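You operate a simulated robot arm through the tools that you are given. There is no shell and no other tool.

The job below is to be done with a simulated robot arm. You get a single attempt, and the scene is never put back.

## Task
Probe the wall of the AIR and OIL caps and sort them into PASS and REWORK.
Fine: under 2.5 mm goes to REWORK; the probe goes back into its cup. Set down upright: orange probe.

Only the result counts: the job must be done as asked and must still hold three seconds after the hand-in. Knocking over, shifting, dropping, spilling or breaking anything else fails it. Lids that push on must go on centred and level and be pressed home; caps that screw on are set level and turned clockwise until they are tight.

## Robot
A 6-joint arm with a two-finger gripper, fixed in place. Base frame: the origin is on the floor under the middle of its stand, x ahead of it, y to its left, z up; the work surface is at about z = 880. Readings come in mm, degrees, newtons and seconds.
It reaches about 1572 mm from its shoulder. Its first joint turns from -166.0 to 166.0 degrees. Payload 2.45 kg.
The tool frame sits at the grasp point between the pads (the TCP): z along the fingers, y along the line on which they close. The tips reach 20 mm beyond it. The gripper opens to 140 mm; its body begins 168 mm behind the TCP.
Orientation is that of the tool frame in the base frame, as a unit quaternion [x, y, z, w]. With the fingers straight down and closing along the base's y, the tool's x points along the base's -x, its y along +y and its z along -z.

## Interface
- The arm moves only by the tool send_rows. Its argument "plan" is text: rows parted by semicolons, each of 6 numbers parted by spaces: the shift along the base's x, y, z in units of 50 mm (1.0 is 50 mm), then the turn, a rotation vector about the base's x, y, z in units of 4 degrees (1.0 is 4 degrees). In form: tx ty tz wx wy wz; .... A call has 1 to 20 rows; each row shifts and turns the commanded pose from where the row before left it. "hand" is the gripper command, from -1 (shut) to 1 (fully open), values between in proportion, set as the call begins (left out, the last holds). A call with a number of a shift or a turn outside -1 to 1 is refused whole. A row lasts 0.2 s, in which the tool goes at most 50 mm and 8.6 degrees; a call with a longer step from one row to the next is refused whole, and so is a gripper value outside its range. Where a pose cannot be reached the arm comes as near as it can. A force on the tool above 40 N (or 10 N above the force at the start of the call, whichever is more), or a blocked arm, ends the call early, and 0.2 s more pass. The fingers move at their own pace (about 45 mm/s each) and stop on an object; they squeeze with about 41 N. The grip force told is the motor's: it shows also when the fingers shut on nothing. Time passes only in rows, and 0.2 s behind the last, so rows that do not move let the fingers close. It gives the time, the measured TCP pose, the force on the tool (base axes), the opening and the grip force at its end, in the units of the frame above (readings bear some noise), with the torque about the TCP (base axes, N m) and any sound that the robot's microphone picked up.
- Cameras (640 x 400 px; columns grow to the right, rows downward): "scene" is fixed at [47.1, -647.6, 1621]; the picture's right is [0.67, -0.75, 0.00], its down [-0.26, -0.23, -0.94] and it looks along [0.70, 0.62, -0.35] (base axes); focal length 368 px, centre (320, 200). "wrist" rides on the gripper at [78, 11, -209] in the tool frame; the picture's right is [-0.14, 0.99, 0.00], its down [-0.92, -0.13, -0.37] and it looks along [-0.36, -0.05, 0.93] (tool axes); focal length 280 px, centre (320, 200). There is no depth. A picture from a camera that has moved, and an enlarged one, comes with that camera's place and axes in the base frame and with its lens.
- camera(camera): a new picture of that camera. No time passes.
- close_up(camera, box): a new picture of the part [left, top, right, bottom] of that camera's present view, enlarged. No time passes.
- sign_off(): hands the job in; it is judged then, once.

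Places have to be worked out from the pictures, the camera data and where the tool is seen. Open the gripper and draw the arm clear of the work before you hand the job in, unless the task says otherwise.

The tools are called after "Call:" as name(argument=value, ...) on one line, values as JSON. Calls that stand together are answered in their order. send_rows: Moves the arm, as the interface text tells. Its arguments: {"type":"object","properties":{"plan":{"type":"string"},"hand":{"type":"number"}},"required":["plan"]} The other tools are called the same way: camera (camera) takes a picture; close_up (camera, box) takes an enlarged picture of a part of a camera's view; sign_off () hands the job in.

At the start:

```text
time: 0.0
position: [779.3, 97.2, 1255.3]
tcp_rot: [0.0, 1.0, 0.0, 0.0]
ft_force: [0.3, 0.4, 0.2]
moment: [-0.04, 0.02, 0.01]
opening: 139.9
grip_force: 0.1
```

scene: 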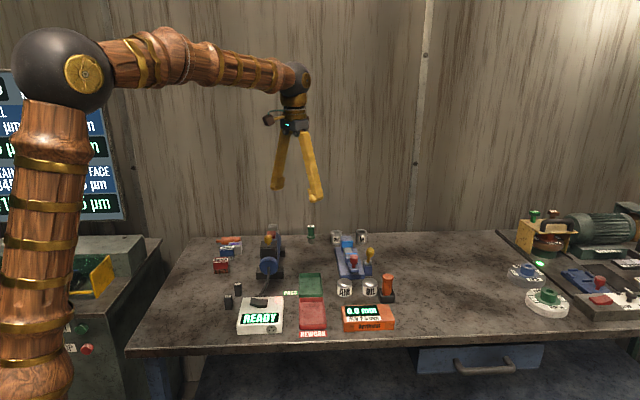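
wrist: 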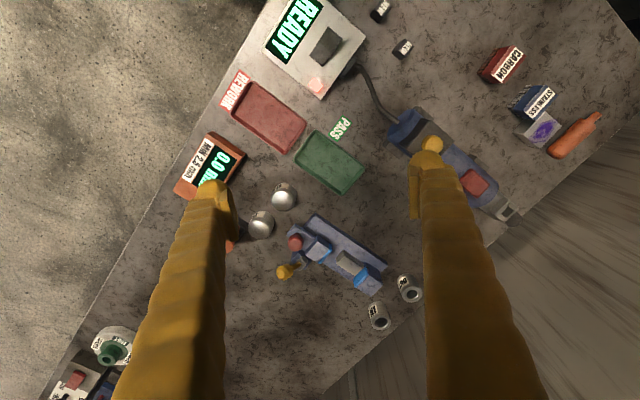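

I begin by looking closer at the work area to identify the caps, the probe, the trays and the readout.

Call:
close_up(camera="scene", box=[200, 220, 420, 350])

Call:
close_up(camera="scene", box=[320, 260, 420, 340])

Call:
close_up(camera="wrist", box=[160, 100, 440, 340])

Call:
close_up(camera="scene", box=[0, 60, 130, 230])

```text
2.91 times, centred on (310, 285) of scene
camera zoom: at [47.1, -647.6, 1621.0], right [0.67, -0.75, 0.0], down [-0.26, -0.23, -0.94], along [0.7, 0.62, -0.35], focal length 1070 px, centre (349, -47)
```

zoom: 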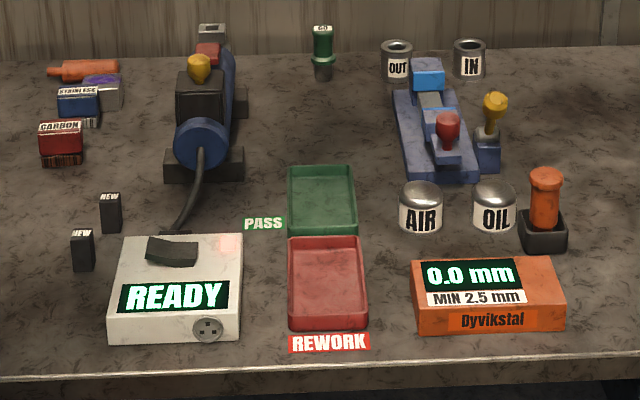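

```text
5.00 times, centred on (370, 300) of scene
camera zoom: at [47.1, -647.6, 1621.0], right [0.67, -0.75, 0.0], down [-0.26, -0.23, -0.94], along [0.7, 0.62, -0.35], focal length 1839 px, centre (70, -300)
```

zoom: 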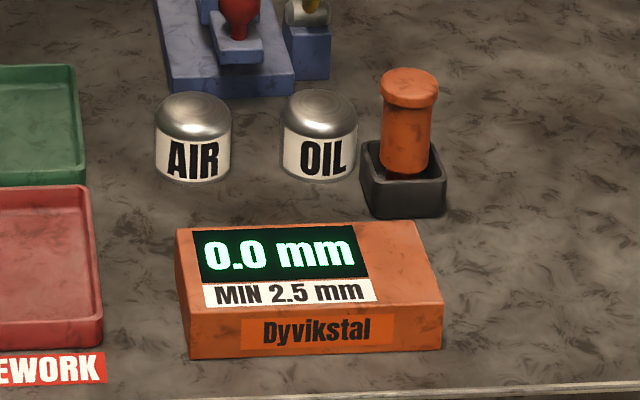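

```text
1.67 times, centred on (300, 220) of wrist
camera zoom: at [702.0, 107.4, 1465.0], right [0.14, 0.99, 0.0], down [0.92, -0.13, 0.37], along [0.36, -0.05, -0.93], focal length 467 px, centre (353, 167)
```

zoom: 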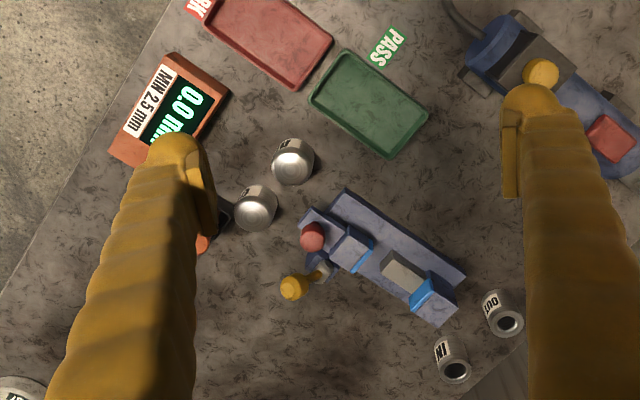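

```text
2.35 times, centred on (65, 145) of scene
camera zoom: at [47.1, -647.6, 1621.0], right [0.67, -0.75, 0.0], down [-0.26, -0.23, -0.94], along [0.7, 0.62, -0.35], focal length 866 px, centre (920, 329)
```

zoom: 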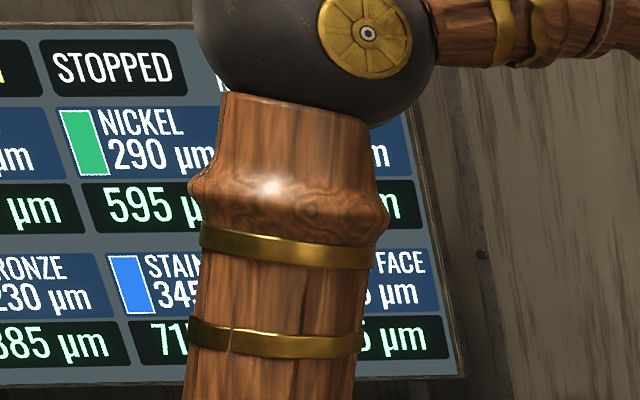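

The orange probe stands in the black cup at about (964, -127). AIR is at about (902, 2) and OIL at about (960, -62), with the trays to the left. I turn the tool so the fingers close along the table's depth direction, move over the caps, and look again.

Call:
send_rows(plan="0.26 -0.262 -0.167 0 0 -1;0.26 -0.262 -0.167 0 0 -1;0.26 -0.262 -0.167 0 0 -1;0.26 -0.262 -0.167 0 0 -1;0.26 -0.262 -0.167 0 0 -1;0.26 -0.262 -0.167 0 0 -1;0.26 -0.262 -0.167 0 0 -1;0.26 -0.262 -0.167 0 0 -1;0.26 -0.262 -0.167 0 0 -1;0.26 -0.262 -0.167 0 0 -1;0.26 -0.262 -0.167 0 0 -1;0.26 -0.262 -0.167 0 0 -1;0 0 0 0 0 -0.05;0 0 0 0 0 0", hand=1)

```text
time: 3.0
position: [935.7, -59.8, 1157.5]
tcp_rot: [0.408, 0.913, 0.0, 0.0]
ft_force: [0.8, 0.3, -1.0]
moment: [0.01, -0.02, 0.0]
opening: 139.7
grip_force: 0.0
```

The tool is over the caps; I take a picture from both cameras.

Call:
camera(camera="wrist")

Call:
camera(camera="scene")

```text
taken
camera wrist: at [892.1, 5.0, 1365.6], right [0.83, 0.56, 0.0], down [0.52, -0.77, 0.37], along [0.21, -0.31, -0.93], focal length 280 px, centre (320, 200)
```

wrist: 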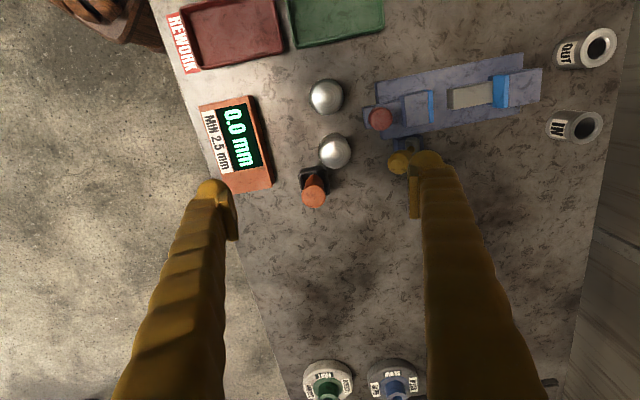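

```text
taken
```

scene: 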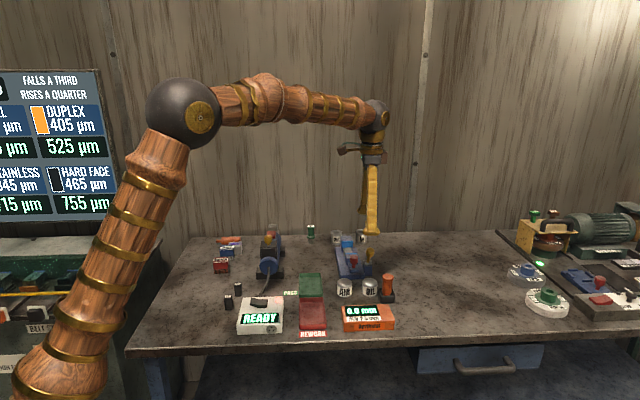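

The wrist camera now sees the caps, probe, trays and readout. I enlarge those parts to locate them.

Call:
close_up(camera="wrist", box=[180, 60, 440, 220])

Call:
close_up(camera="wrist", box=[280, 60, 380, 220])

Call:
close_up(camera="scene", box=[280, 260, 400, 340])

Call:
close_up(camera="wrist", box=[150, 0, 400, 90])

```text
2.46 times, centred on (310, 140) of wrist
camera zoom: at [892.1, 5.0, 1365.6], right [0.83, 0.56, 0.0], down [0.52, -0.77, 0.37], along [0.21, -0.31, -0.93], focal length 690 px, centre (345, 348)
```

zoom: 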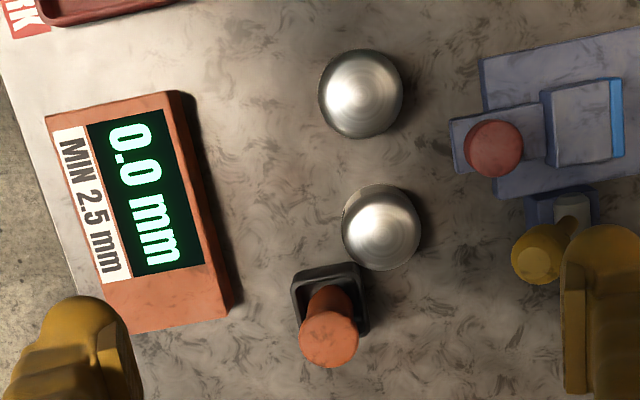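

```text
2.50 times, centred on (330, 140) of wrist
camera zoom: at [892.1, 5.0, 1365.6], right [0.83, 0.56, 0.0], down [0.52, -0.77, 0.37], along [0.21, -0.31, -0.93], focal length 701 px, centre (295, 350)
```

zoom: 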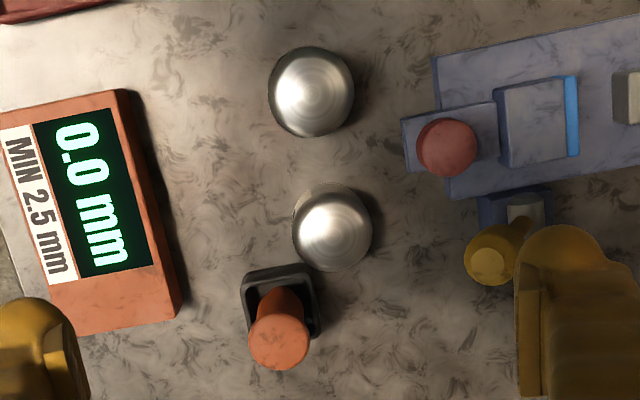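

```text
5.00 times, centred on (340, 300) of scene
camera zoom: at [47.1, -647.6, 1621.0], right [0.67, -0.75, 0.0], down [-0.26, -0.23, -0.94], along [0.7, 0.62, -0.35], focal length 1839 px, centre (220, -300)
```

zoom: 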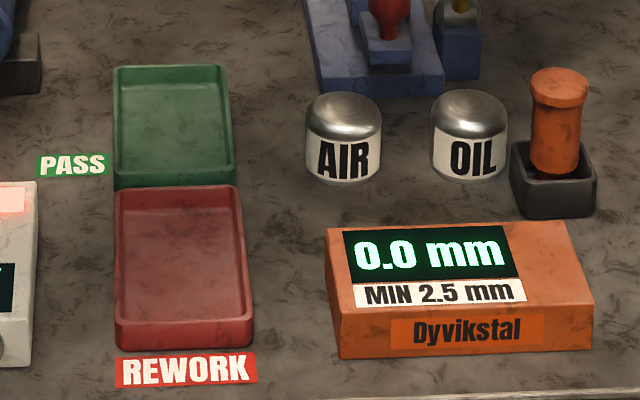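

```text
2.56 times, centred on (275, 45) of wrist
camera zoom: at [892.1, 5.0, 1365.6], right [0.83, 0.56, 0.0], down [0.52, -0.77, 0.37], along [0.21, -0.31, -0.93], focal length 718 px, centre (435, 597)
```

zoom: 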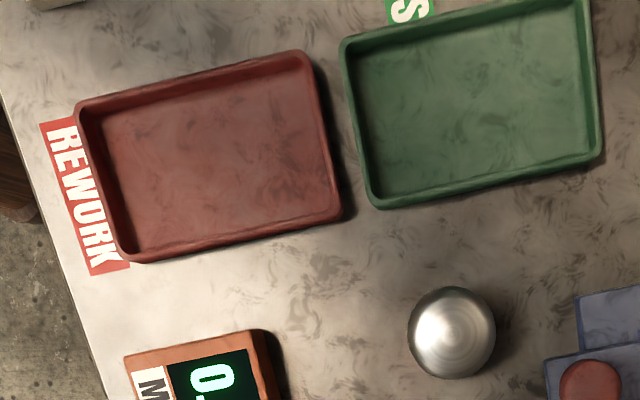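

AIR is at about (905, 1) and OIL at about (962, -60), each about 52 mm across. The probe is at about (965.5, -125.5) with its top near z 970. I half-close the fingers to 70 mm and come down above the probe to centre on it.

Call:
send_rows(plan="0.119 -0.263 -0.55 0 0 0;0.119 -0.263 -0.55 0 0 0;0.119 -0.263 -0.55 0 0 0;0.119 -0.263 -0.55 0 0 0;0.12 -0.262 -0.55 0 0 0;0 0 0 0 0 0;0 0 0 0 0 0", hand=0)

Call:
camera(camera="wrist")

Call:
close_up(camera="scene", box=[320, 220, 440, 340])

```text
time: 4.6
position: [962.9, -126.2, 1019.1]
tcp_rot: [0.409, 0.913, 0.0, 0.0]
ft_force: [0.0, 0.1, -0.9]
moment: [-0.01, -0.03, 0.01]
opening: 70.0
grip_force: 0.1
```

```text
taken
camera wrist: at [920.7, -60.8, 1227.7], right [0.83, 0.56, 0.0], down [0.52, -0.77, 0.37], along [0.21, -0.31, -0.93], focal length 280 px, centre (320, 200)
```

wrist: 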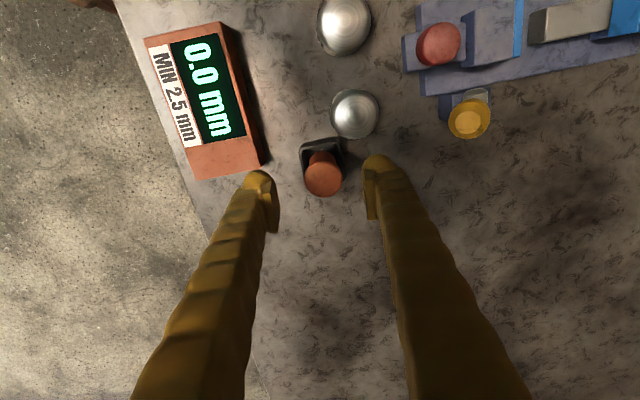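

```text
3.33 times, centred on (380, 280) of scene
camera zoom: at [47.1, -647.6, 1621.0], right [0.67, -0.75, 0.0], down [-0.26, -0.23, -0.94], along [0.7, 0.62, -0.35], focal length 1226 px, centre (120, -67)
```

zoom: 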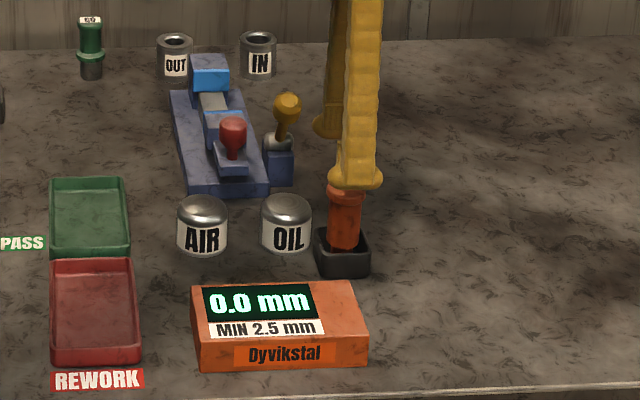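

The probe lies between the fingers. I enlarge to check how well it is centred.

Call:
close_up(camera="wrist", box=[240, 60, 400, 240])

Call:
close_up(camera="scene", box=[360, 260, 420, 320])

```text
2.22 times, centred on (320, 150) of wrist
camera zoom: at [920.7, -60.8, 1227.7], right [0.83, 0.56, 0.0], down [0.52, -0.77, 0.37], along [0.21, -0.31, -0.93], focal length 623 px, centre (320, 311)
```

zoom: 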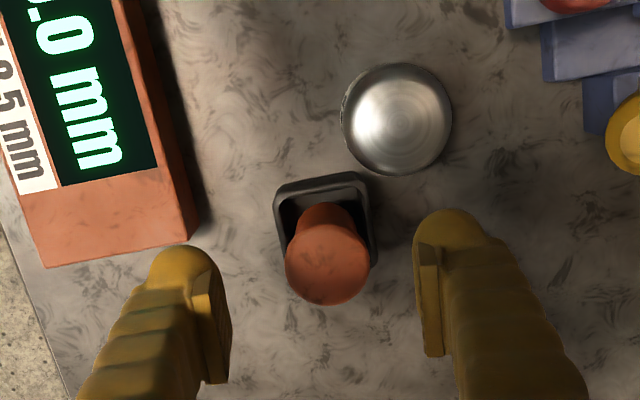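

```text
6.67 times, centred on (390, 290) of scene
camera zoom: at [47.1, -647.6, 1621.0], right [0.67, -0.75, 0.0], down [-0.26, -0.23, -0.94], along [0.7, 0.62, -0.35], focal length 2452 px, centre (-147, -400)
```

zoom: 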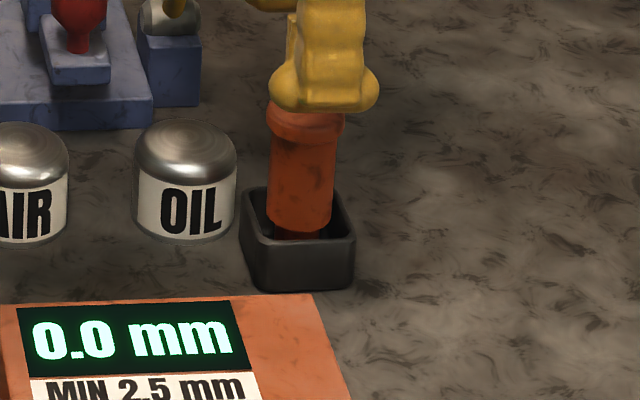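

I enlarge the gripper in the scene view to judge the size of the finger tips before lowering.

Call:
close_up(camera="scene", box=[350, 170, 430, 300])

Call:
close_up(camera="wrist", box=[230, 140, 430, 265])

```text
3.08 times, centred on (390, 235) of scene
camera zoom: at [47.1, -647.6, 1621.0], right [0.67, -0.75, 0.0], down [-0.26, -0.23, -0.94], along [0.7, 0.62, -0.35], focal length 1132 px, centre (105, 92)
```

zoom: 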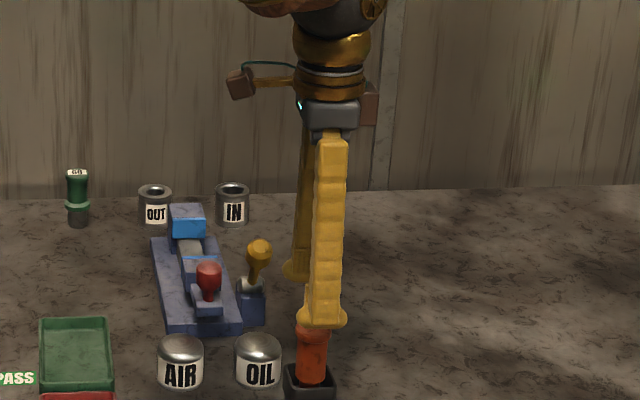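

```text
3.20 times, centred on (330, 202) of wrist
camera zoom: at [920.7, -60.8, 1227.7], right [0.83, 0.56, 0.0], down [0.52, -0.77, 0.37], along [0.21, -0.31, -0.93], focal length 897 px, centre (288, 192)
```

zoom: 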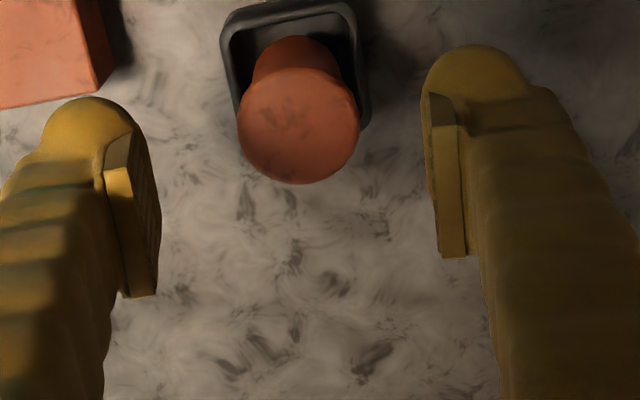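

The finger tips flare to about 50 mm, so at this angle the far tip would come close to the OIL cap. I turn a further -22 degrees, which puts OIL well off the closing line, and shift about 3 mm to centre on the probe.

Call:
send_rows(plan="0.02 0 0 0 0 -1;0.02 0 0 0 0 -1;0.02 0.01 0 0 0 -1;0.01 0 0 0 0 -1;0 0 0 0 0 -1;0 0 0 0 0 -0.5;0 0 0 0 0 0")

Call:
close_up(camera="wrist", box=[230, 100, 430, 265])

Call:
close_up(camera="scene", box=[360, 230, 420, 320])

```text
time: 6.2
position: [969.9, -126.2, 1018.1]
tcp_rot: [0.575, 0.818, 0.0, 0.0]
ft_force: [-0.2, -0.2, 0.1]
moment: [0.02, -0.02, 0.03]
opening: 70.0
grip_force: 0.0
```

```text
2.42 times, centred on (330, 182) of wrist
camera zoom: at [953.1, -48.9, 1227.9], right [0.98, 0.21, 0.0], down [0.19, -0.91, 0.37], along [0.08, -0.36, -0.93], focal length 680 px, centre (296, 242)
```

zoom: 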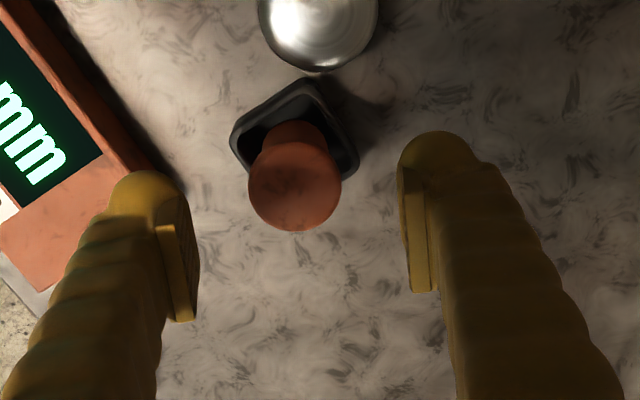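

```text
4.44 times, centred on (390, 275) of scene
camera zoom: at [47.1, -647.6, 1621.0], right [0.67, -0.75, 0.0], down [-0.26, -0.23, -0.94], along [0.7, 0.62, -0.35], focal length 1635 px, centre (9, -133)
```

zoom: 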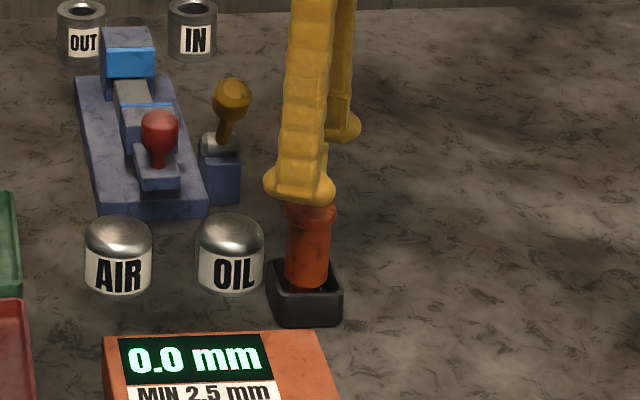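

The probe top works out within 1 mm of the grip centre. I lower about 84 mm so the pads sit on the body below the flange, with the tips just above the cup rim.

Call:
send_rows(plan="0 0 -0.42 0 0 0;0 0 -0.42 0 0 0;0 0 -0.42 0 0 0;0 0 -0.42 0 0 0;0 0 0 0 0 0")

Call:
close_up(camera="scene", box=[350, 240, 420, 320])

Call:
close_up(camera="wrist", box=[230, 100, 430, 265])

```text
time: 7.4
position: [969.0, -126.9, 934.4]
tcp_rot: [0.575, 0.818, 0.0, -0.001]
ft_force: [-0.8, 0.3, 0.4]
moment: [0.0, -0.04, 0.01]
opening: 70.1
grip_force: 0.0
```

```text
5.00 times, centred on (385, 280) of scene
camera zoom: at [47.1, -647.6, 1621.0], right [0.67, -0.75, 0.0], down [-0.26, -0.23, -0.94], along [0.7, 0.62, -0.35], focal length 1839 px, centre (-5, -200)
```

zoom: 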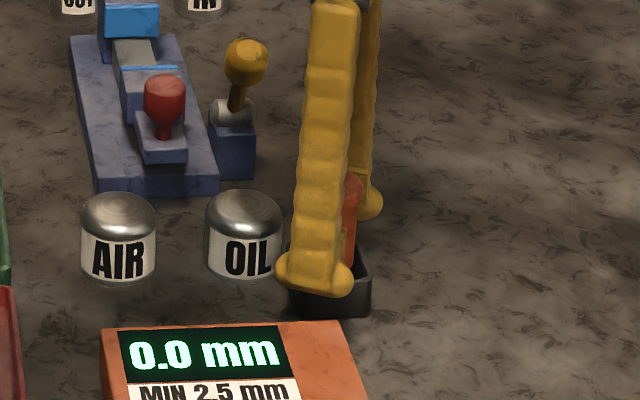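

```text
2.42 times, centred on (330, 182) of wrist
camera zoom: at [953.5, -49.3, 1143.6], right [0.98, 0.21, 0.0], down [0.19, -0.91, 0.37], along [0.08, -0.36, -0.93], focal length 680 px, centre (296, 242)
```

zoom: 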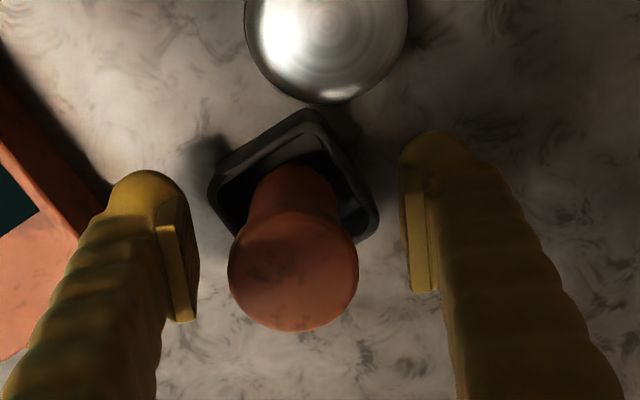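

The fingers straddle the probe body clear of OIL, the box and the cup rim. I close on it.

Call:
send_rows(plan="0 0 0 0 0 0;0 0 0 0 0 0;0 0 0 0 0 0;0 0 0 0 0 0;0 0 0 0 0 0", hand=-1)

Call:
close_up(camera="scene", box=[350, 240, 420, 320])

Call:
close_up(camera="wrist", box=[230, 100, 430, 265])

```text
time: 8.6
position: [968.5, -126.6, 936.0]
tcp_rot: [0.575, 0.818, 0.0, 0.0]
ft_force: [-0.6, 0.3, 0.0]
moment: [0.02, -0.01, -0.03]
opening: 30.3
grip_force: 41.1
```

```text
5.00 times, centred on (385, 280) of scene
camera zoom: at [47.1, -647.6, 1621.0], right [0.67, -0.75, 0.0], down [-0.26, -0.23, -0.94], along [0.7, 0.62, -0.35], focal length 1839 px, centre (-5, -200)
```

zoom: 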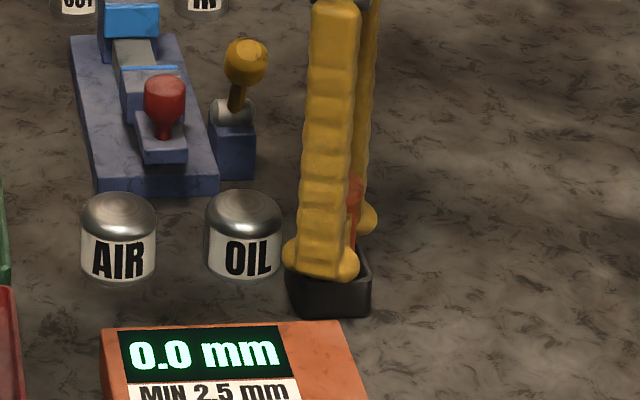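

```text
2.42 times, centred on (330, 182) of wrist
camera zoom: at [953.5, -49.3, 1143.9], right [0.98, 0.21, 0.0], down [0.19, -0.91, 0.37], along [0.08, -0.36, -0.93], focal length 680 px, centre (296, 242)
```

zoom: 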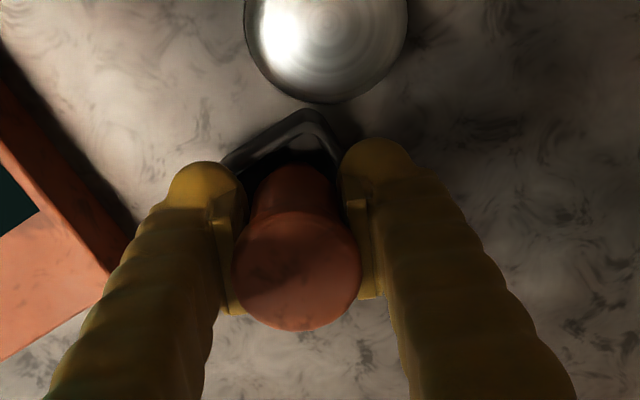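

Gripped at 30.3 mm with full force. I lift straight up 90 mm and look at the probe's tip.

Call:
send_rows(plan="0 0 0.2 0 0 0;0 0 0.3 0 0 0;0 0 0.4 0 0 0;0 0 0.4 0 0 0;0 0 0.5 0 0 0;0 0 0 0 0 0")

Call:
close_up(camera="scene", box=[330, 210, 430, 320])

Call:
close_up(camera="wrist", box=[230, 60, 430, 265])

```text
time: 10.0
position: [968.9, -126.7, 1025.3]
tcp_rot: [0.575, 0.818, -0.001, -0.001]
ft_force: [-0.8, -0.8, -0.4]
moment: [0.01, 0.02, 0.0]
opening: 30.1
grip_force: 41.0
```

```text
3.64 times, centred on (380, 265) of scene
camera zoom: at [47.1, -647.6, 1621.0], right [0.67, -0.75, 0.0], down [-0.26, -0.23, -0.94], along [0.7, 0.62, -0.35], focal length 1338 px, centre (102, -36)
```

zoom: 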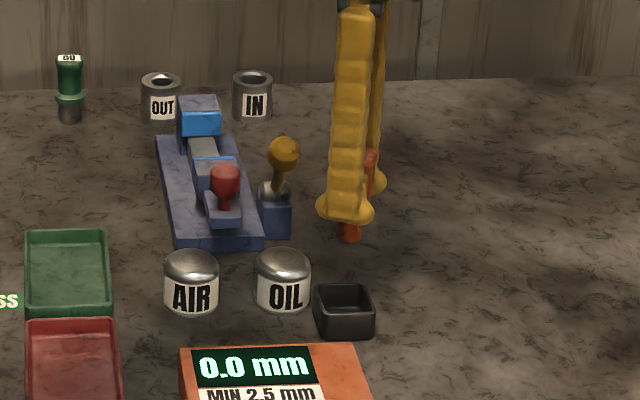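

```text
1.95 times, centred on (330, 162) of wrist
camera zoom: at [953.2, -49.1, 1234.4], right [0.98, 0.21, 0.0], down [0.19, -0.91, 0.37], along [0.08, -0.36, -0.93], focal length 547 px, centre (300, 273)
```

zoom: 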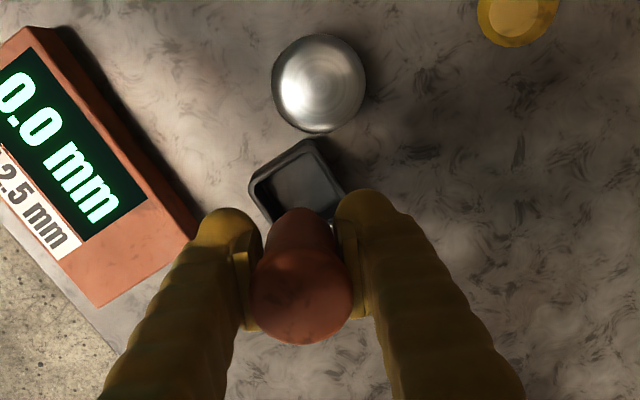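

Lifted cleanly and the cup stayed put. I enlarge the probe's tip and the caps.

Call:
close_up(camera="scene", box=[365, 240, 405, 290])

Call:
close_up(camera="scene", box=[335, 265, 395, 305])

Call:
close_up(camera="wrist", box=[300, 70, 360, 140])

```text
8.00 times, centred on (385, 265) of scene
camera zoom: at [47.1, -647.6, 1621.0], right [0.67, -0.75, 0.0], down [-0.26, -0.23, -0.94], along [0.7, 0.62, -0.35], focal length 2943 px, centre (-200, -320)
```

zoom: 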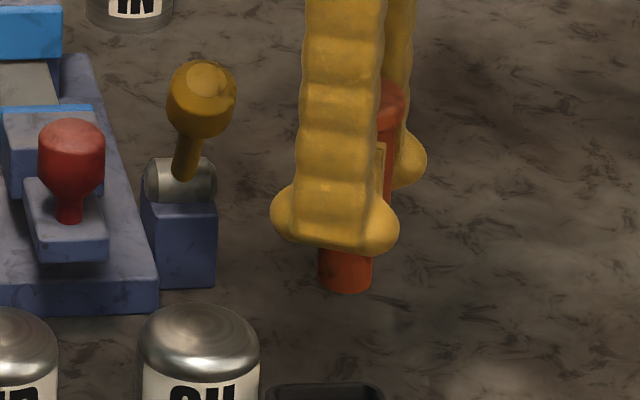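

```text
10.00 times, centred on (365, 285) of scene
camera zoom: at [47.1, -647.6, 1621.0], right [0.67, -0.75, 0.0], down [-0.26, -0.23, -0.94], along [0.7, 0.62, -0.35], focal length 3678 px, centre (-130, -650)
```

zoom: 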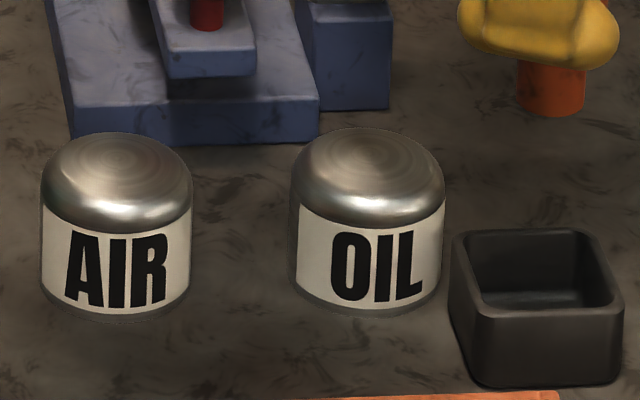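

```text
5.71 times, centred on (330, 105) of wrist
camera zoom: at [953.2, -49.1, 1234.4], right [0.98, 0.21, 0.0], down [0.19, -0.91, 0.37], along [0.08, -0.36, -0.93], focal length 1602 px, centre (263, 743)
```

zoom: 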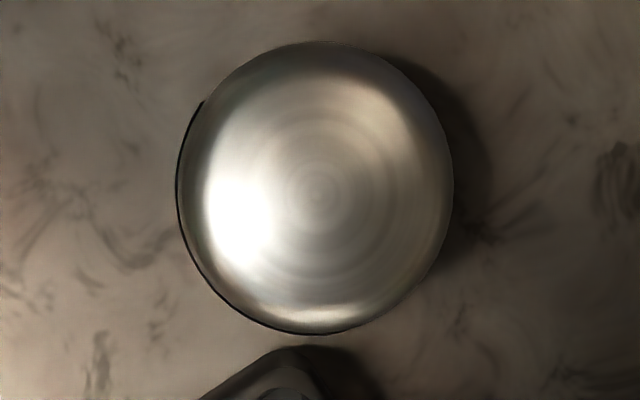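

The probe's flat tip is about 50 mm below the grip centre, and the OIL apex is at about (965.5, -60.5, 925). I move across to stand over OIL and then come down part way.

Call:
send_rows(plan="-0.024 0.3 0 0 0 0;-0.024 0.5 0 0 0 0;-0.024 0.514 0 0 0 0;0 0 0 0 0 0;0 0 -0.3 0 0 0;0 0 -0.4 0 0 0;0 0 0 0 0 0")

Call:
close_up(camera="scene", box=[330, 230, 410, 310])

Call:
close_up(camera="wrist", box=[230, 100, 430, 265])

```text
time: 11.6
position: [965.6, -60.1, 990.7]
tcp_rot: [0.575, 0.818, 0.0, 0.001]
ft_force: [0.5, 0.0, -1.2]
moment: [0.0, 0.03, -0.02]
opening: 30.1
grip_force: 40.9
```

```text
5.00 times, centred on (370, 270) of scene
camera zoom: at [47.1, -647.6, 1621.0], right [0.67, -0.75, 0.0], down [-0.26, -0.23, -0.94], along [0.7, 0.62, -0.35], focal length 1839 px, centre (70, -150)
```

zoom: 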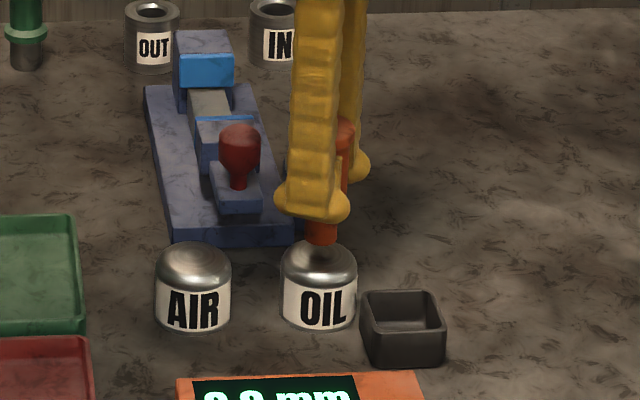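

```text
2.42 times, centred on (330, 182) of wrist
camera zoom: at [949.7, 16.4, 1198.8], right [0.98, 0.21, 0.0], down [0.19, -0.91, 0.37], along [0.08, -0.36, -0.93], focal length 680 px, centre (296, 242)
```

zoom: 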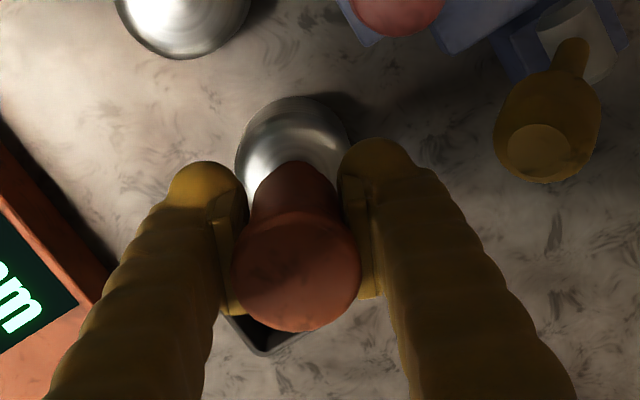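

The tip stands over the dome's apex with roughly 15 mm to go. I lower gently in small steps and watch the force.

Call:
send_rows(plan="0 0 -0.1 0 0 0;0 0 -0.06 0 0 0;0 0 -0.03 0 0 0;0 0 -0.02 0 0 0;0 0 -0.02 0 0 0;0 0 0 0 0 0")

Call:
close_up(camera="scene", box=[330, 250, 410, 330])

```text
time: 13.0
position: [965.4, -60.7, 978.8]
tcp_rot: [0.575, 0.818, 0.0, 0.0]
ft_force: [0.4, 0.6, -1.3]
moment: [-0.04, 0.0, -0.03]
opening: 30.3
grip_force: 41.3
```

```text
5.00 times, centred on (370, 290) of scene
camera zoom: at [47.1, -647.6, 1621.0], right [0.67, -0.75, 0.0], down [-0.26, -0.23, -0.94], along [0.7, 0.62, -0.35], focal length 1839 px, centre (70, -250)
```

zoom: 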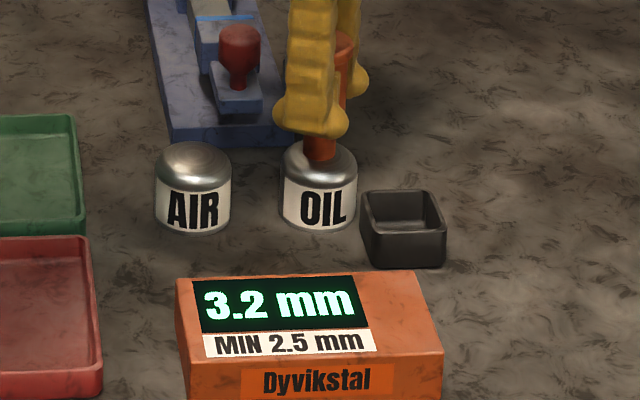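

The readout shows 3.2 mm for OIL, with hardly any force yet. I lower another millimetre or two for firm contact and check that the reading holds.

Call:
send_rows(plan="0 0 -0.02 0 0 0;0 0 0 0 0 0;0 0 0 0 0 0")

Call:
close_up(camera="scene", box=[330, 250, 410, 330])

```text
time: 13.8
position: [966.2, -59.3, 978.7]
tcp_rot: [0.575, 0.818, 0.001, 0.0]
ft_force: [-1.2, -0.4, 5.7]
moment: [0.01, 0.04, 0.01]
opening: 30.2
grip_force: 41.5
```

```text
5.00 times, centred on (370, 290) of scene
camera zoom: at [47.1, -647.6, 1621.0], right [0.67, -0.75, 0.0], down [-0.26, -0.23, -0.94], along [0.7, 0.62, -0.35], focal length 1839 px, centre (70, -250)
```

zoom: 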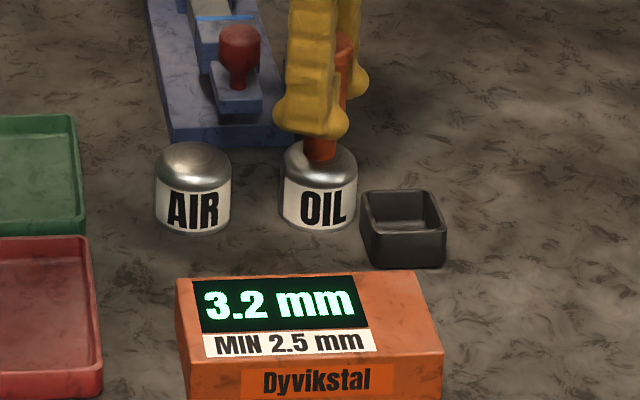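

OIL reads a steady 3.2 mm at about 6 N, so it goes to PASS. I lift off and locate AIR from the wrist view.

Call:
send_rows(plan="0 0 0.1 0 0 0;0 0 0.3 0 0 0;0 0 0.4 0 0 0;0 0 0 0 0 0")

Call:
close_up(camera="wrist", box=[220, 60, 420, 185])

Call:
close_up(camera="scene", box=[330, 250, 410, 330])

```text
time: 14.8
position: [966.0, -60.8, 1017.7]
tcp_rot: [0.575, 0.818, 0.0, 0.0]
ft_force: [0.1, 0.3, -0.4]
moment: [0.0, 0.04, 0.0]
opening: 29.8
grip_force: 40.6
```

```text
3.20 times, centred on (320, 122) of wrist
camera zoom: at [949.9, 16.3, 1226.4], right [0.98, 0.21, 0.0], down [0.19, -0.91, 0.37], along [0.08, -0.36, -0.93], focal length 897 px, centre (320, 448)
```

zoom: 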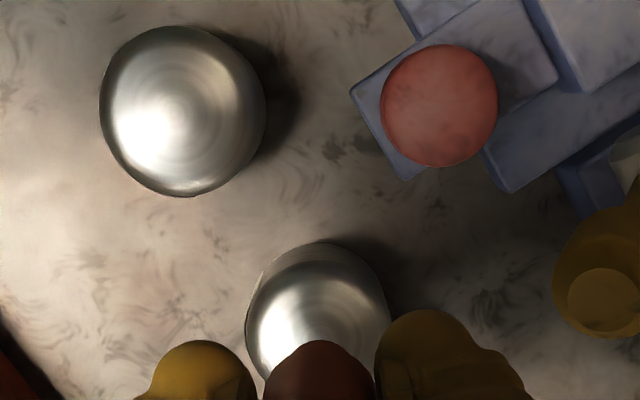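

```text
5.00 times, centred on (370, 290) of scene
camera zoom: at [47.1, -647.6, 1621.0], right [0.67, -0.75, 0.0], down [-0.26, -0.23, -0.94], along [0.7, 0.62, -0.35], focal length 1839 px, centre (70, -250)
```

zoom: 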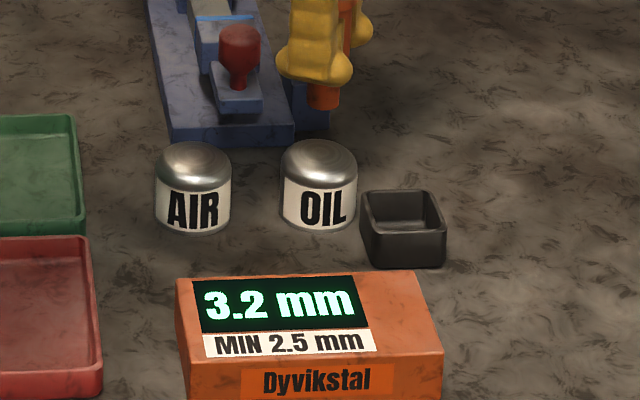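

The display holds the last value (3.2 mm). I zoom in on AIR to pin its apex.

Call:
close_up(camera="wrist", box=[245, 65, 310, 125])

```text
6.67 times, centred on (278, 95) of wrist
camera zoom: at [949.9, 16.3, 1226.4], right [0.98, 0.21, 0.0], down [0.19, -0.91, 0.37], along [0.08, -0.36, -0.93], focal length 1869 px, centre (603, 900)
```

zoom: 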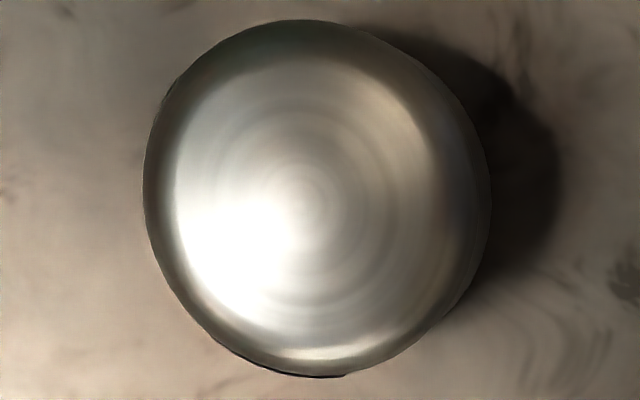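

AIR's apex works out at about (906.5, 1.5). I move over it and lower most of the way.

Call:
send_rows(plan="-0.296 0.315 0 0 0 0;-0.446 0.465 0 0 0 0;-0.446 0.465 0 0 0 0;0 0 0 0 0 0;0 0 -0.3 0 0 0;0 0 -0.2 0 0 0;0 0 0 0 0 0")

Call:
close_up(camera="scene", box=[310, 240, 410, 330])

Call:
close_up(camera="wrist", box=[230, 100, 430, 265])

```text
time: 16.4
position: [906.9, 1.7, 991.3]
tcp_rot: [0.575, 0.818, 0.0, 0.0]
ft_force: [-0.5, 0.6, -0.7]
moment: [0.01, 0.04, 0.02]
opening: 30.2
grip_force: 41.6
```

```text
4.44 times, centred on (360, 285) of scene
camera zoom: at [47.1, -647.6, 1621.0], right [0.67, -0.75, 0.0], down [-0.26, -0.23, -0.94], along [0.7, 0.62, -0.35], focal length 1635 px, centre (142, -178)
```

zoom: 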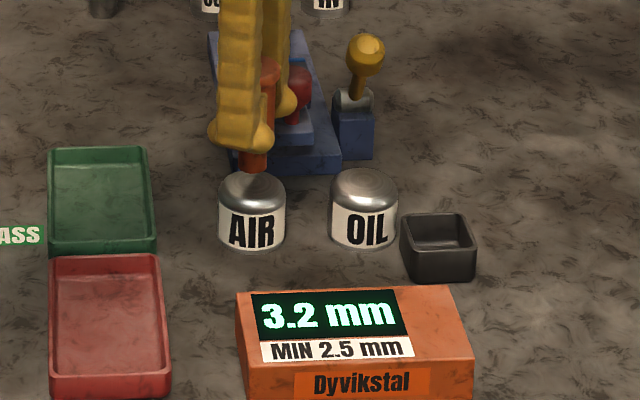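

```text
2.42 times, centred on (330, 182) of wrist
camera zoom: at [890.1, 78.4, 1201.5], right [0.98, 0.21, 0.0], down [0.19, -0.91, 0.37], along [0.08, -0.36, -0.93], focal length 680 px, centre (296, 242)
```

zoom: 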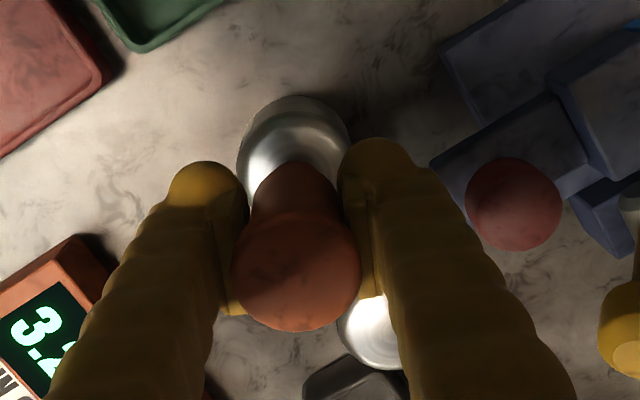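

The tip is centred over AIR with about 14 mm to go. I lower in fine steps.

Call:
send_rows(plan="0 0 -0.1 0 0 0;0 0 -0.08 0 0 0;0 0 -0.04 0 0 0;0 0 -0.02 0 0 0;0 0 -0.02 0 0 0;0 0 -0.02 0 0 0;0 0 0 0 0 0;0 0 0 0 0 0")

Call:
close_up(camera="scene", box=[310, 250, 410, 330])

```text
time: 18.2
position: [906.4, 1.8, 979.6]
tcp_rot: [0.576, 0.818, 0.0, 0.0]
ft_force: [-0.5, -0.3, -1.0]
moment: [0.03, 0.01, -0.01]
opening: 30.1
grip_force: 40.9
```

```text
5.00 times, centred on (360, 290) of scene
camera zoom: at [47.1, -647.6, 1621.0], right [0.67, -0.75, 0.0], down [-0.26, -0.23, -0.94], along [0.7, 0.62, -0.35], focal length 1839 px, centre (120, -250)
```

zoom: 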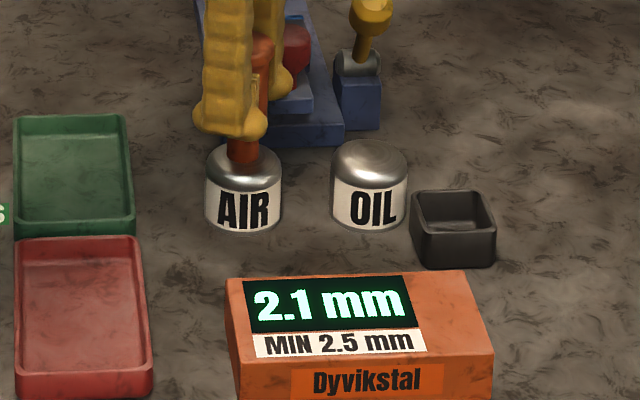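

The readout changed to 2.1 mm for AIR with hardly any force. I press 1.5 mm further for firm contact to confirm.

Call:
send_rows(plan="0 0 -0.02 0 0 0;0 0 -0.01 0 0 0;0 0 0 0 0 0;0 0 0 0 0 0")

Call:
close_up(camera="scene", box=[310, 250, 410, 330])

```text
time: 19.2
position: [906.1, 2.1, 977.4]
tcp_rot: [0.575, 0.818, 0.0, 0.0]
ft_force: [-1.5, 0.0, 13.0]
moment: [-0.01, 0.01, 0.01]
opening: 30.3
grip_force: 40.7
```

```text
5.00 times, centred on (360, 290) of scene
camera zoom: at [47.1, -647.6, 1621.0], right [0.67, -0.75, 0.0], down [-0.26, -0.23, -0.94], along [0.7, 0.62, -0.35], focal length 1839 px, centre (120, -250)
```

zoom: 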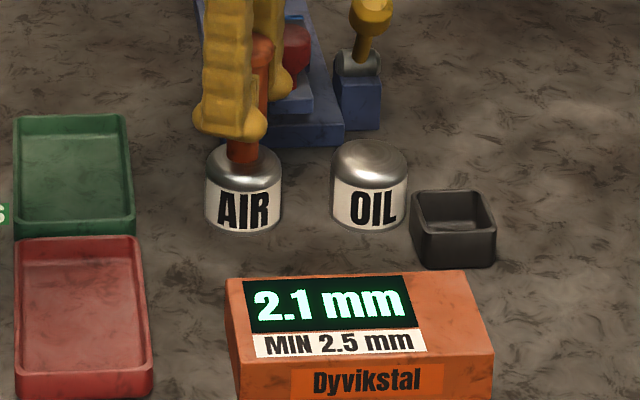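

AIR reads a steady 2.1 mm, so it goes to REWORK. I lift off and carry the probe back over its cup, reversing my moves.

Call:
send_rows(plan="0 0 0.1 0 0 0;0 0 0.4 0 0 0;0 0 0.46 0 0 0;0 0 0 0 0 0;0.21 -0.426 0 0 0 0;0.21 -0.426 0 0 0 0;0.21 -0.427 0 0 0 0;0.21 -0.427 0 0 0 0;0.21 -0.427 0 0 0 0;0.21 -0.426 0 0 0 0;0 0 0 0 0 0;0 0 0 0 0 0")

Call:
close_up(camera="wrist", box=[230, 60, 430, 265])

Call:
close_up(camera="scene", box=[330, 210, 430, 320])

```text
time: 21.8
position: [969.5, -125.9, 1024.9]
tcp_rot: [0.575, 0.818, 0.0, 0.0]
ft_force: [0.5, 0.1, -1.4]
moment: [-0.01, -0.02, 0.0]
opening: 30.2
grip_force: 41.1
```

```text
1.95 times, centred on (330, 162) of wrist
camera zoom: at [953.1, -49.1, 1233.3], right [0.98, 0.21, 0.0], down [0.19, -0.91, 0.37], along [0.08, -0.36, -0.93], focal length 547 px, centre (300, 273)
```

zoom: 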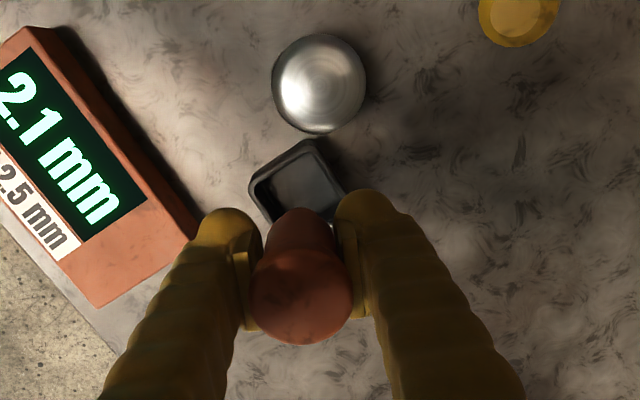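

```text
3.64 times, centred on (380, 265) of scene
camera zoom: at [47.1, -647.6, 1621.0], right [0.67, -0.75, 0.0], down [-0.26, -0.23, -0.94], along [0.7, 0.62, -0.35], focal length 1338 px, centre (102, -36)
```

zoom: 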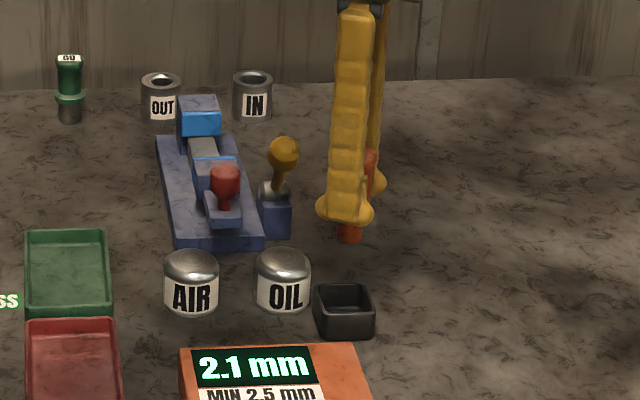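

The view matches the one right after lifting, so the probe is above its cup. I lower it, slowing near the bottom.

Call:
send_rows(plan="0 0 -0.4 0 0 0;0 0 -0.4 0 0 0;0 0 -0.4 0 0 0;0 0 -0.3 0 0 0;0 0 -0.1 0 0 0;0 0 -0.06 0 0 0;0 0 -0.04 0 0 0;0 0 -0.04 0 0 0;0 0 -0.02 0 0 0;0 0 0 0 0 0;0 0 0 0 0 0")

Call:
close_up(camera="scene", box=[350, 240, 420, 320])

Call:
close_up(camera="wrist", box=[230, 100, 430, 265])

```text
time: 24.2
position: [968.4, -127.2, 936.4]
tcp_rot: [0.575, 0.818, 0.0, 0.0]
ft_force: [-0.5, -0.2, -1.4]
moment: [-0.01, 0.01, 0.01]
opening: 30.2
grip_force: 41.5
```

```text
5.00 times, centred on (385, 280) of scene
camera zoom: at [47.1, -647.6, 1621.0], right [0.67, -0.75, 0.0], down [-0.26, -0.23, -0.94], along [0.7, 0.62, -0.35], focal length 1839 px, centre (-5, -200)
```

zoom: 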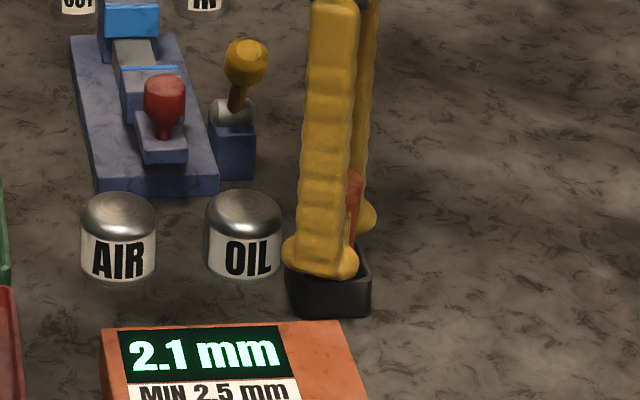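

```text
2.42 times, centred on (330, 182) of wrist
camera zoom: at [952.9, -48.9, 1145.7], right [0.98, 0.21, 0.0], down [0.19, -0.91, 0.37], along [0.08, -0.36, -0.93], focal length 680 px, centre (296, 242)
```

zoom: 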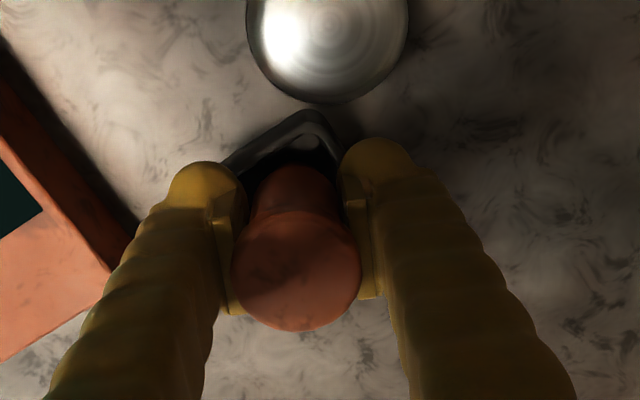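

There are about 2 mm left to the original height. I lower in half-millimetre steps until the cup's floor is felt.

Call:
send_rows(plan="0 0 -0.01 0 0 0;0 0 -0.01 0 0 0;0 0 -0.01 0 0 0;0 0 -0.01 0 0 0;0 0 0 0 0 0")

```text
time: 25.4
position: [968.4, -126.6, 934.5]
tcp_rot: [0.574, 0.819, 0.0, 0.0]
ft_force: [0.2, -0.8, -0.6]
moment: [0.0, -0.01, 0.01]
opening: 30.1
grip_force: 40.9
```

I'm at the original grip height with no contact force; I go a bit lower to feel the floor.

Call:
send_rows(plan="0 0 -0.01 0 0 0;0 0 -0.01 0 0 0;0 0 0 0 0 0")

```text
time: 26.2
position: [969.5, -125.8, 934.1]
tcp_rot: [0.576, 0.818, 0.0, 0.0]
ft_force: [-2.1, -1.4, 10.7]
moment: [-0.03, 0.12, 0.0]
opening: 30.3
grip_force: 41.0
```

The floor is felt at about 11 N. I ease up half a millimetre and open the fingers to 70 mm.

Call:
send_rows(plan="0 0 0.01 0 0 0;0 0 0 0 0 0")

Call:
send_rows(plan="0 0 0 0 0 0;0 0 0 0 0 0;0 0 0 0 0 0;0 0 0 0 0 0", hand=0)

Call:
close_up(camera="wrist", box=[230, 100, 430, 265])

Call:
close_up(camera="scene", box=[350, 240, 420, 320])

```text
time: 26.8
position: [968.6, -126.6, 935.1]
tcp_rot: [0.576, 0.818, 0.0, 0.0]
ft_force: [-0.2, -3.4, 9.1]
moment: [-0.15, 0.0, 0.01]
opening: 30.3
grip_force: 40.9
```

```text
time: 27.8
position: [967.8, -126.0, 934.7]
tcp_rot: [0.575, 0.818, 0.0, 0.0]
ft_force: [-1.0, 0.1, 0.1]
moment: [0.0, -0.03, 0.0]
opening: 69.8
grip_force: 0.1
```

```text
2.42 times, centred on (330, 182) of wrist
camera zoom: at [952.9, -48.8, 1143.3], right [0.98, 0.21, 0.0], down [0.19, -0.91, 0.37], along [0.08, -0.36, -0.93], focal length 680 px, centre (296, 242)
```

zoom: 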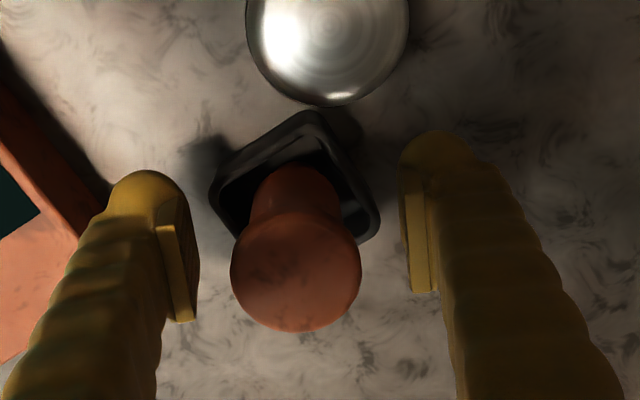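

```text
5.00 times, centred on (385, 280) of scene
camera zoom: at [47.1, -647.6, 1621.0], right [0.67, -0.75, 0.0], down [-0.26, -0.23, -0.94], along [0.7, 0.62, -0.35], focal length 1839 px, centre (-5, -200)
```

zoom: 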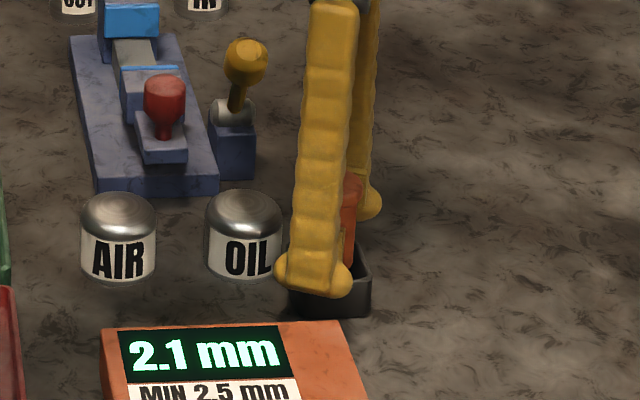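

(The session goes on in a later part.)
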